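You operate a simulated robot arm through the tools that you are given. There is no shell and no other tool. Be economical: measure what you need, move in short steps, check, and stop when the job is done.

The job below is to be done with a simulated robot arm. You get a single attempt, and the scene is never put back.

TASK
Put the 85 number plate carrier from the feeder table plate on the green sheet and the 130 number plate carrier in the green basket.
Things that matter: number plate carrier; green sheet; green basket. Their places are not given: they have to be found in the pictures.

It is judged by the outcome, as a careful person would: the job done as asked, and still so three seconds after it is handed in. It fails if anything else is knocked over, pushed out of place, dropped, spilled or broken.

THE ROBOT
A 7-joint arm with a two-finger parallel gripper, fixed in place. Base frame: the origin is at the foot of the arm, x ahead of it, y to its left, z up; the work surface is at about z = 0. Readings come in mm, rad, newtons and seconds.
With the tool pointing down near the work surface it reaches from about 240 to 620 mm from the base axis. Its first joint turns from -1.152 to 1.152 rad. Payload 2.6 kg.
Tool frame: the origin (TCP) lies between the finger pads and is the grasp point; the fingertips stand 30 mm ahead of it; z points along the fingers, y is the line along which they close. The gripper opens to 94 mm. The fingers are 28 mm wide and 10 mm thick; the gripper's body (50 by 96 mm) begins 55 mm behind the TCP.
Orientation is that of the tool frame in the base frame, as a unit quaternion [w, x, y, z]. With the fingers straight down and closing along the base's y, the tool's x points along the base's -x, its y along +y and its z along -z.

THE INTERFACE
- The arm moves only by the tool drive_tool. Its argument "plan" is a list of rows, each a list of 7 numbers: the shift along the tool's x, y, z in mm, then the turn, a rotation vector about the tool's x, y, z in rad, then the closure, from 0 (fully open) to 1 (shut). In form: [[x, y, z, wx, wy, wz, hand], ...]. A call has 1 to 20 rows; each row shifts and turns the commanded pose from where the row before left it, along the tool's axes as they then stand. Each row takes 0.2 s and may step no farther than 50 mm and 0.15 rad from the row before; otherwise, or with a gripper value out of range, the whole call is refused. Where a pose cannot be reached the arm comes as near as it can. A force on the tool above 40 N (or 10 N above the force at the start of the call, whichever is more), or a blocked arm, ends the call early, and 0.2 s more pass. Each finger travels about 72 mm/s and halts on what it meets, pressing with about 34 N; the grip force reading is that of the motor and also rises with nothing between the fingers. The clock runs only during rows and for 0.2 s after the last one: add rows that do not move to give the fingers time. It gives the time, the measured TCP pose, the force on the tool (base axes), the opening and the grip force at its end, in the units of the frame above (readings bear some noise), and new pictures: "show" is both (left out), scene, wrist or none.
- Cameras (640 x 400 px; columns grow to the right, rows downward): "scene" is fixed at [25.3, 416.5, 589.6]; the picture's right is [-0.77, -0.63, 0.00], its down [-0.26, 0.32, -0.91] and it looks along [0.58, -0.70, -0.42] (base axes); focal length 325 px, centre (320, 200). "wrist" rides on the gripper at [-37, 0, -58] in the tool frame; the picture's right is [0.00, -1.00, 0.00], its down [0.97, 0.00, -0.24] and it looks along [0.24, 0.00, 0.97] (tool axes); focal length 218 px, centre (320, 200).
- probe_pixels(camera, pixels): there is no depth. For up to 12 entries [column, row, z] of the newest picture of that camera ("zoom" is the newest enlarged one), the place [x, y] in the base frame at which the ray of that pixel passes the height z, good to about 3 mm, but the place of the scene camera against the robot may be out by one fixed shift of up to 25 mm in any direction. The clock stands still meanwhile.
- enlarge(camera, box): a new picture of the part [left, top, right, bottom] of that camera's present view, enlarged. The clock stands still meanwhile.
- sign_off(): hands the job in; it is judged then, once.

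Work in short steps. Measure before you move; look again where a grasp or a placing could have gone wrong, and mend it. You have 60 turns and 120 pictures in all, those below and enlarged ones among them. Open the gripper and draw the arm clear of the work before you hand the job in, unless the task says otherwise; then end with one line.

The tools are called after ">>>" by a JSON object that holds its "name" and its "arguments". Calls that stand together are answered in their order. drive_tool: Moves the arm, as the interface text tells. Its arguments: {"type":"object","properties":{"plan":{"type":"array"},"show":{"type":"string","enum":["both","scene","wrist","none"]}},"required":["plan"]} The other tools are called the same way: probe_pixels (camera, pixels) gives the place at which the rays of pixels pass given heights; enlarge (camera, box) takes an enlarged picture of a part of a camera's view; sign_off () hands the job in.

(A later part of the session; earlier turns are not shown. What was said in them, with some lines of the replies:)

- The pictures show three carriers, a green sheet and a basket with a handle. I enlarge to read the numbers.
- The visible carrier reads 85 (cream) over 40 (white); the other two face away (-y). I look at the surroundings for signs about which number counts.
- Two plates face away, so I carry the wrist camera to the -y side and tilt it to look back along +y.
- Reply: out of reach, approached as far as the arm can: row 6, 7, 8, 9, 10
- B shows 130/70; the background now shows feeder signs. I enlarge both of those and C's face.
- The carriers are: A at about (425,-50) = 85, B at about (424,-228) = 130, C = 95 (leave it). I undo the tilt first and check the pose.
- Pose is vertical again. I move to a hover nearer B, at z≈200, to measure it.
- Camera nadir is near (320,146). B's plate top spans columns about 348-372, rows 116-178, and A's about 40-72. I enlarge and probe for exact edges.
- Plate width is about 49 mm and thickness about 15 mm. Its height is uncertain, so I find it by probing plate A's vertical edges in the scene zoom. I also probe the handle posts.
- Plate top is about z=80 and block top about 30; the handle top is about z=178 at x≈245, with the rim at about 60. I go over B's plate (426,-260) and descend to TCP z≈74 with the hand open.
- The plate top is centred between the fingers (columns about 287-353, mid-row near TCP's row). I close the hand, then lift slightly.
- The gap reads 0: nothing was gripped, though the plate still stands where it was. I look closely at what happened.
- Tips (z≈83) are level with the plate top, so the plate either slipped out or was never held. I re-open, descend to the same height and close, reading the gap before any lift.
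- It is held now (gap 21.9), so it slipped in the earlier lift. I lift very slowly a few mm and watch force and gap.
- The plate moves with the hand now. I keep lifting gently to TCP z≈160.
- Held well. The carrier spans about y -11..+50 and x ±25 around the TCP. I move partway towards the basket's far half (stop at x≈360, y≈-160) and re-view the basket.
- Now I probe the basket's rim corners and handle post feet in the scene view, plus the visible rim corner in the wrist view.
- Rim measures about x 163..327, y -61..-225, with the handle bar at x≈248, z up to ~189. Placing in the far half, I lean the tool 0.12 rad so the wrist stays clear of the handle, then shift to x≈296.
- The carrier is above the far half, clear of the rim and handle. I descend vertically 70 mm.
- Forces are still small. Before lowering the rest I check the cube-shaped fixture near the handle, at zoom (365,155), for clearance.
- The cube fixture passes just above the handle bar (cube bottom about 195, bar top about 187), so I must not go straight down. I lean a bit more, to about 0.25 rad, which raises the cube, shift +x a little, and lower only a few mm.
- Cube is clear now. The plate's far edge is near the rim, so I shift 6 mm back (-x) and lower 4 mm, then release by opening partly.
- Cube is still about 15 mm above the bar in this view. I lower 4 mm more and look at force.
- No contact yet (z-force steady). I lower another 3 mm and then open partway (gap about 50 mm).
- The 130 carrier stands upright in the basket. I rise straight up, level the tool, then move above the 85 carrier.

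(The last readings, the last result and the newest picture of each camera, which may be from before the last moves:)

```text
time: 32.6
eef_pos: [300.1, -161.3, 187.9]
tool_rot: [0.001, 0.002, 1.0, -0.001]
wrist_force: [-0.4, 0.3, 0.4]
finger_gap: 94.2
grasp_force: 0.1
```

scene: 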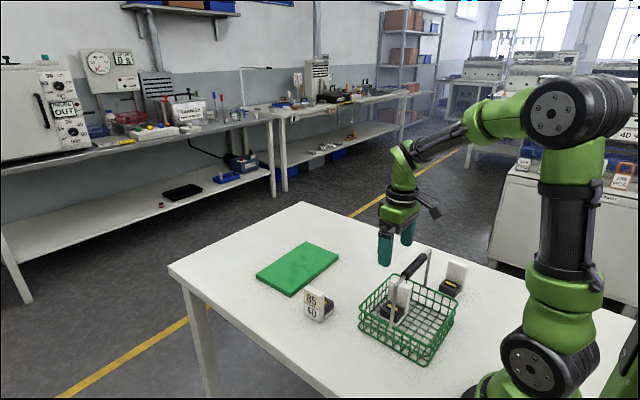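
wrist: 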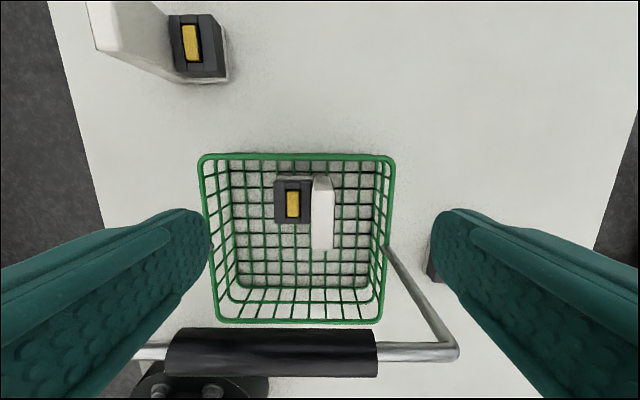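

Released cleanly. Now I move above the 85 carrier at about (425,-22).

>>> {"name": "drive_tool", "arguments": {"plan": [[-25, 28, 0, 0, 0, 0, 0], [-25, 28, 0, 0, 0, 0, 0], [-25, 28, 0, 0, 0, 0, 0], [-25, 28, 0, 0, 0, 0, 0], [-25, 27, 0, 0, 0, 0, 0], [0, 0, 30, 0, 0, 0, 0], [0, 0, 20, 0, 0, 0, 0], [0, 0, 0, 0, 0, 0, 0]]}}

```text
time: 34.4
eef_pos: [424.7, -22.0, 139.2]
tool_rot: [-0.001, 0.003, 1.0, 0.0]
wrist_force: [-0.4, -0.2, 0.0]
finger_gap: 94.1
grasp_force: 0.1
```

scene: 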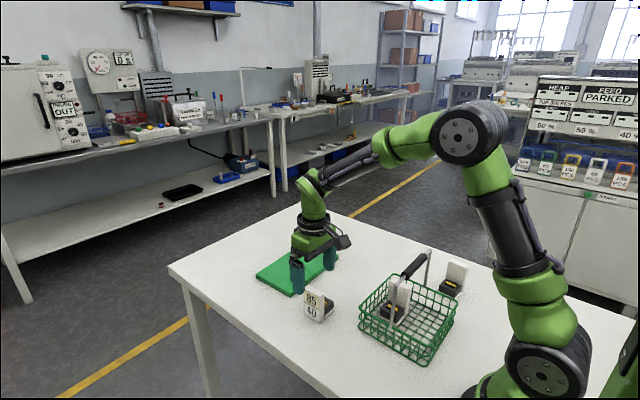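
wrist: 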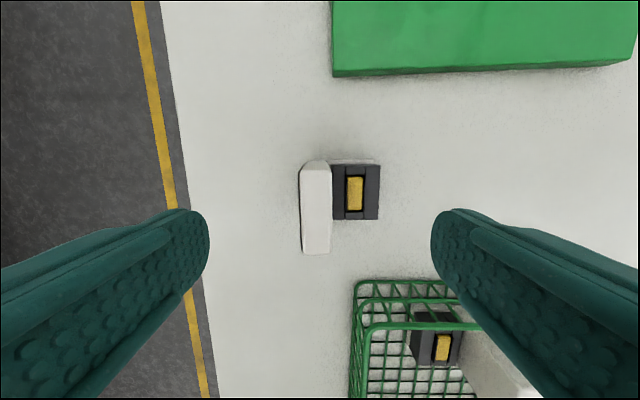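

Plate top at columns 300-331, slightly left of centre. I probe it and the sheet corners.

>>> {"name": "probe_pixels", "arguments": {"camera": "wrist", "pixels": [[300, 176, 82], [332, 176, 82], [302, 252, 82], [331, 252, 82], [333, 70, 10], [334, 77, 0], [630, 58, 10], [379, 165, 28], [379, 219, 28]]}}

>>> {"name": "enlarge", "arguments": {"camera": "wrist", "box": [280, 140, 400, 270]}}

```text
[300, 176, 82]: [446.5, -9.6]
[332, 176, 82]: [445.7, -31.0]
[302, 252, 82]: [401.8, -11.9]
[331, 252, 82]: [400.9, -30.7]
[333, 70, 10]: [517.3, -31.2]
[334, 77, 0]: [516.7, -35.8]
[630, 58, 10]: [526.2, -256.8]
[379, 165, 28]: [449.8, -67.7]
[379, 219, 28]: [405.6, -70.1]
```

```text
3.08 times, centred on (340, 205) of wrist
```

zoom: 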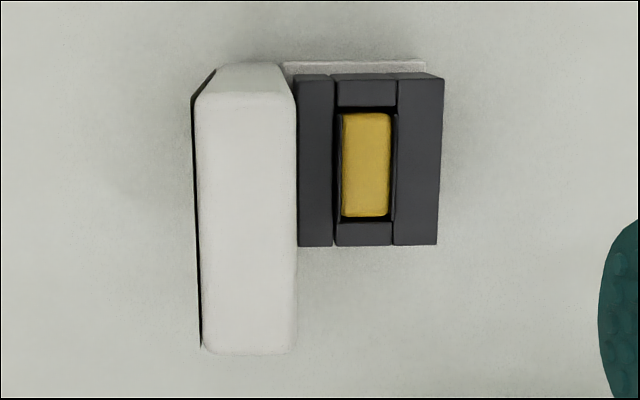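

Plate centre is (424.5,-20.5). I descend to TCP z≈71, close, and lift very slowly.

>>> {"name": "drive_tool", "arguments": {"plan": [[0, 1.5, 25, 0, 0, 0, 0], [0, 0, 25, 0, 0, 0, 0], [0, 0, 13, 0, 0, 0, 0], [0, 0, 5, 0, 0, 0, 0], [0, 0, 0, 0, 0, 0, 0], [0, 0, 0, 0, 0, 0, 0.5], [0, 0, 0, 0, 0, 0, 1], [0, 0, 0, 0, 0, 0, 1], [0, 0, 0, 0, 0, 0, 1], [0, 0, 0, 0, 0, 0, 1], [0, 0, 0, 0, 0, 0, 1], [0, 0, -1, 0, 0, 0, 1], [0, 0, -1, 0, 0, 0, 1], [0, 0, -1, 0, 0, 0, 1], [0, 0, -1, 0, 0, 0, 1], [0, 0, -2, 0, 0, 0, 1], [0, 0, -2, 0, 0, 0, 1], [0, 0, -2, 0, 0, 0, 1], [0, 0, 0, 0, 0, 0, 1]]}}

```text
time: 38.4
eef_pos: [425.9, -20.8, 80.5]
tool_rot: [-0.001, 0.001, 1.0, -0.001]
wrist_force: [-0.3, -0.8, -2.1]
finger_gap: 22.1
grasp_force: 34.6
```

scene: 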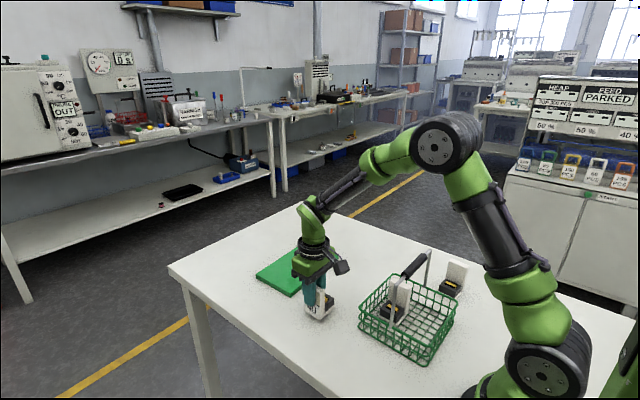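
wrist: 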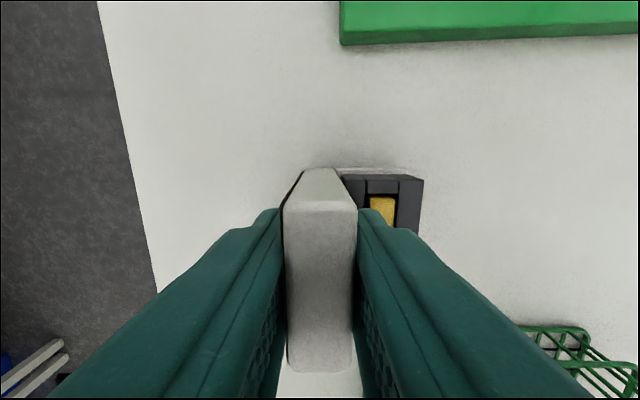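

Held (gap 22.1, view fixed relative to hand). I lift gently to about z=130.

>>> {"name": "drive_tool", "arguments": {"plan": [[0, 0, -3, 0, 0, 0, 1], [0, 0, -5, 0, 0, 0, 1], [0, 0, -5, 0, 0, 0, 1], [0, 0, -5, 0, 0, 0, 1], [0, 0, -5, 0, 0, 0, 1], [0, 0, -5, 0, 0, 0, 1], [0, 0, -5, 0, 0, 0, 1], [0, 0, -5, 0, 0, 0, 1], [0, 0, -5, 0, 0, 0, 1], [0, 0, -5, 0, 0, 0, 1], [0, 0, -3, 0, 0, 0, 1], [-4, -3, 0, 0, 0, 0, 1], [-7, -7, 0, 0, 0, 0, 1], [-7, -7, 0, 0, 0, 0, 1], [-7, -7, 0, 0, 0, 0, 1], [-7, -7, 0, 0, 0, 0, 1], [-7, -7, 0, 0, 0, 0, 1], [-7, -7, 0, 0, 0, 0, 1], [-4, -3, 0, 0, 0, 0, 1], [0, 0, 0, 0, 0, 0, 1]]}}

```text
time: 42.6
eef_pos: [475.0, -69.4, 130.6]
tool_rot: [0.0, 0.001, 1.0, 0.0]
wrist_force: [-0.2, -0.6, -1.4]
finger_gap: 22.0
grasp_force: 33.4
```

scene: 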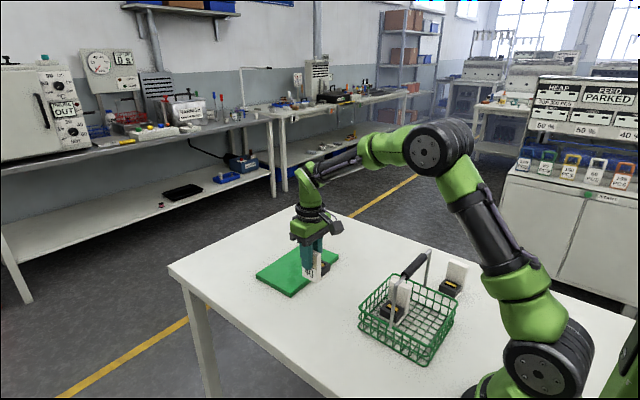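
wrist: 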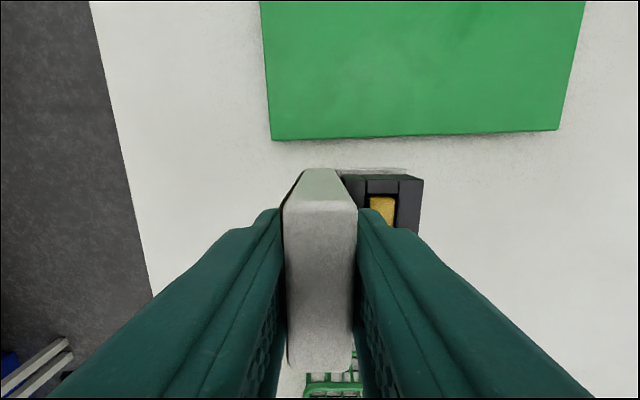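

The sheet lies ahead (near edge row 135). I move on to x≈565, y≈-122 at this height.

>>> {"name": "drive_tool", "arguments": {"plan": [[-4, -2, 0, 0, 0, 0, 1], [-7, -4, 0, 0, 0, 0, 1], [-7, -4, 0, 0, 0, 0, 1], [-7, -4, 0, 0, 0, 0, 1], [-7, -4, 0, 0, 0, 0, 1], [-7, -4, 0, 0, 0, 0, 1], [-7, -4, 0, 0, 0, 0, 1], [-7, -4, 0, 0, 0, 0, 1], [-7, -5, 0, 0, 0, 0, 1], [-7, -5, 0, 0, 0, 0, 1], [-7, -5, 0, 0, 0, 0, 1], [-7, -4, 0, 0, 0, 0, 1], [-5, -3, 0, 0, 0, 0, 1], [-4, -1, 0, 0, 0, 0, 1], [0, 0, 0, 0, 0, 0, 1]]}}

>>> {"name": "enlarge", "arguments": {"camera": "scene", "box": [240, 200, 380, 310]}}

```text
time: 45.8
eef_pos: [565.1, -121.8, 131.3]
tool_rot: [0.0, 0.002, 1.0, 0.0]
wrist_force: [-0.3, 0.1, -2.3]
finger_gap: 21.9
grasp_force: 34.0
```

scene: 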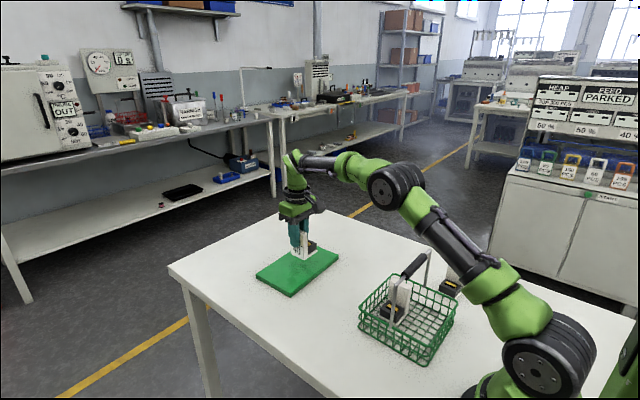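
wrist: 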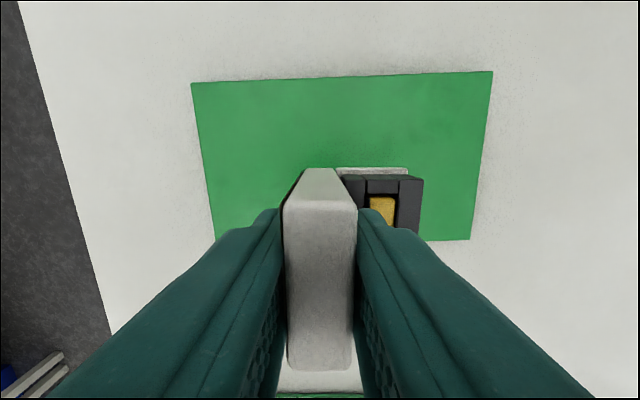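

```text
3.64 times, centred on (310, 255) of scene
```

zoom: 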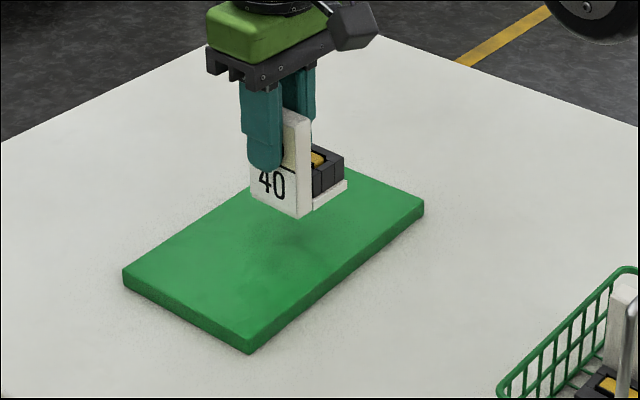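

>>> {"name": "probe_pixels", "arguments": {"camera": "wrist", "pixels": [[192, 84, 12], [492, 72, 12], [470, 239, 12], [215, 238, 12], [330, 396, 12]]}}

```text
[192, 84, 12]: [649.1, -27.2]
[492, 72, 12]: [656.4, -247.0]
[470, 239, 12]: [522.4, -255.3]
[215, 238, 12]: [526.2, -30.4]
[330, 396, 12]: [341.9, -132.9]
```

The sheet spans about x 520-652, y -28..-250, so the carrier is over it. I shift +10 mm in x and lower to near the top of the sheet.

>>> {"name": "drive_tool", "arguments": {"plan": [[-5, 0, 2, 0, 0, 0, 1], [-5, 0, 5, 0, 0, 0, 1], [0, 0, 6, 0, 0, 0, 1], [0, 0, 6, 0, 0, 0, 1], [0, 0, 6, 0, 0, 0, 1], [0, 0, 6, 0, 0, 0, 1], [0, 0, 5, 0, 0, 0, 1], [0, 0, 3, 0, 0, 0, 1], [0, 0, 0, 0, 0, 0, 1]], "show": "scene"}}

>>> {"name": "enlarge", "arguments": {"camera": "scene", "box": [240, 200, 380, 310]}}

```text
time: 47.8
eef_pos: [575.6, -121.8, 91.5]
tool_rot: [0.0, 0.002, 1.0, 0.001]
wrist_force: [0.2, 0.2, -1.5]
finger_gap: 22.3
grasp_force: 34.2
```

scene: 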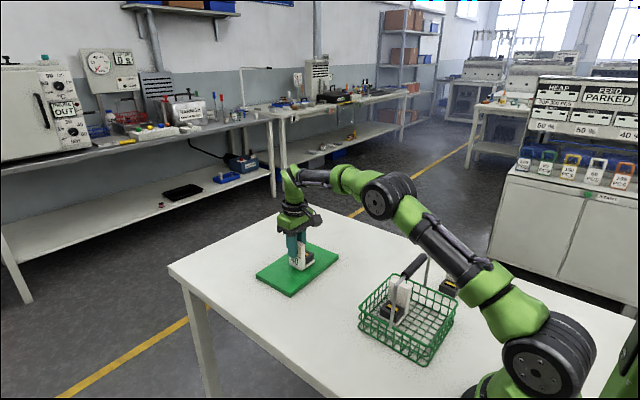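

```text
3.64 times, centred on (310, 255) of scene
```

zoom: 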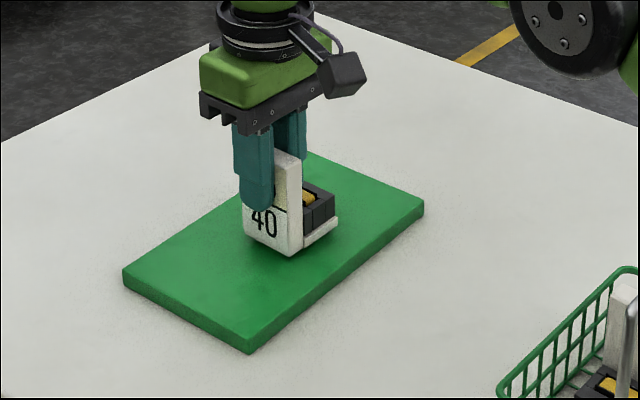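

I lower in 1 mm steps and watch the vertical force for contact.

>>> {"name": "drive_tool", "arguments": {"plan": [[0, 0, 1, 0, 0, 0, 1], [0, 0, 1, 0, 0, 0, 1], [0, 0, 1, 0, 0, 0, 1], [0, 0, 1, 0, 0, 0, 1], [0, 0, 0, 0, 0, 0, 1]], "show": "none"}}

```text
time: 49.0
eef_pos: [574.4, -122.3, 89.5]
tool_rot: [0.0, 0.001, 1.0, -0.001]
wrist_force: [0.2, 0.4, -1.3]
finger_gap: 21.8
grasp_force: 34.4
```

>>> {"name": "drive_tool", "arguments": {"plan": [[0, 0, 1, 0, 0, 0, 1], [0, 0, 1, 0, 0, 0, 1], [0, 0, 1, 0, 0, 0, 1], [0, 0, 0, 0, 0, 0, 1]], "show": "none"}}

```text
time: 50.0
eef_pos: [574.7, -121.6, 86.7]
tool_rot: [0.001, 0.001, 1.0, -0.002]
wrist_force: [-1.1, -0.6, 5.0]
finger_gap: 22.0
grasp_force: 34.1
```

Vertical force changed to +5 N: the carrier touches the sheet. I open gradually and then rise.

>>> {"name": "drive_tool", "arguments": {"plan": [[0, 0, 0, 0, 0, 0, 0.7], [0, 0, 0, 0, 0, 0, 0.6], [0, 0, 0, 0, 0, 0, 0.5], [0, 0, 0, 0, 0, 0, 0.5], [0, 0, 0, 0, 0, 0, 0.5], [0, 0, -5, 0, 0, 0, 0.5], [0, 0, -10, 0, 0, 0, 0.5], [0, 0, -15, 0, 0, 0, 0.5], [0, 0, -20, 0, 0, 0, 0.5], [0, 0, -20, 0, 0, 0, 0.5], [0, 0, -20, 0, 0, 0, 0.3], [0, 0, -20, 0, 0, 0, 0], [20, 0, -20, 0, 0, 0, 0], [30, 0, -20, 0, 0, 0, 0], [30, 0, -20, 0, 0, 0, 0], [30, 0, -10, 0, 0, 0, 0], [0, 0, 0, 0, 0, 0, 0]]}}

>>> {"name": "enlarge", "arguments": {"camera": "scene", "box": [240, 220, 480, 370]}}

```text
time: 53.6
eef_pos: [465.8, -120.4, 264.7]
tool_rot: [-0.001, 0.002, 1.0, -0.001]
wrist_force: [-1.5, -0.7, 1.0]
finger_gap: 94.1
grasp_force: 0.0
```

scene: 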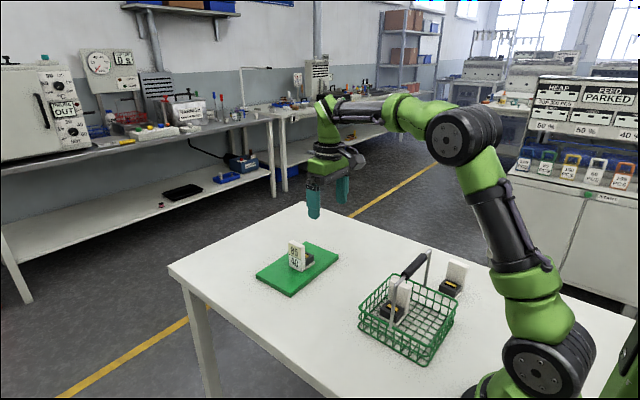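
wrist: 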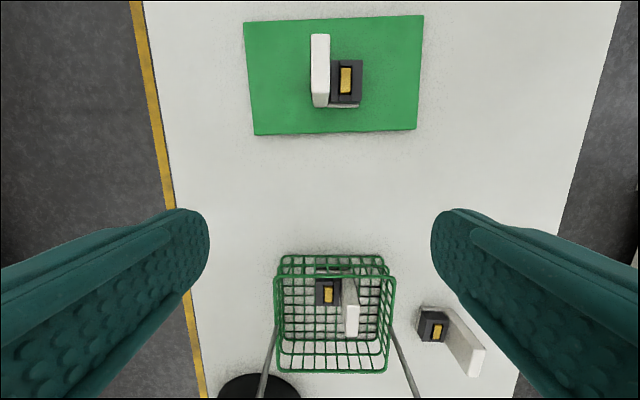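

```text
2.67 times, centred on (360, 295) of scene
```

zoom: 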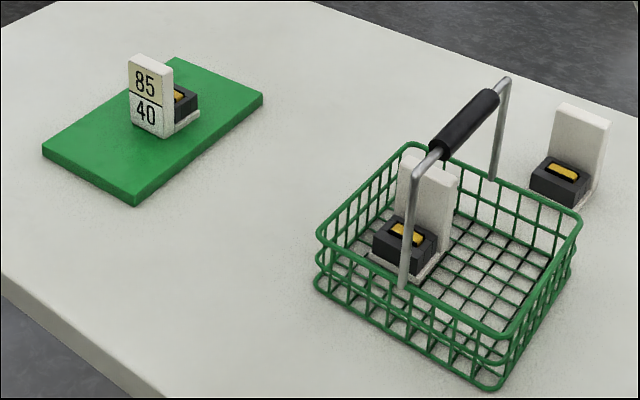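

The 85 carrier stands on the green sheet and the 130 carrier stands in the basket. The 95 carrier is untouched, the hand is open and the arm is clear, so I hand in.

>>> {"name": "sign_off", "arguments": {}}

```text
The job is handed in.
```

The 85 number plate carrier is standing on the green sheet and the 130 carrier is upright in the green basket; the job is handed in.
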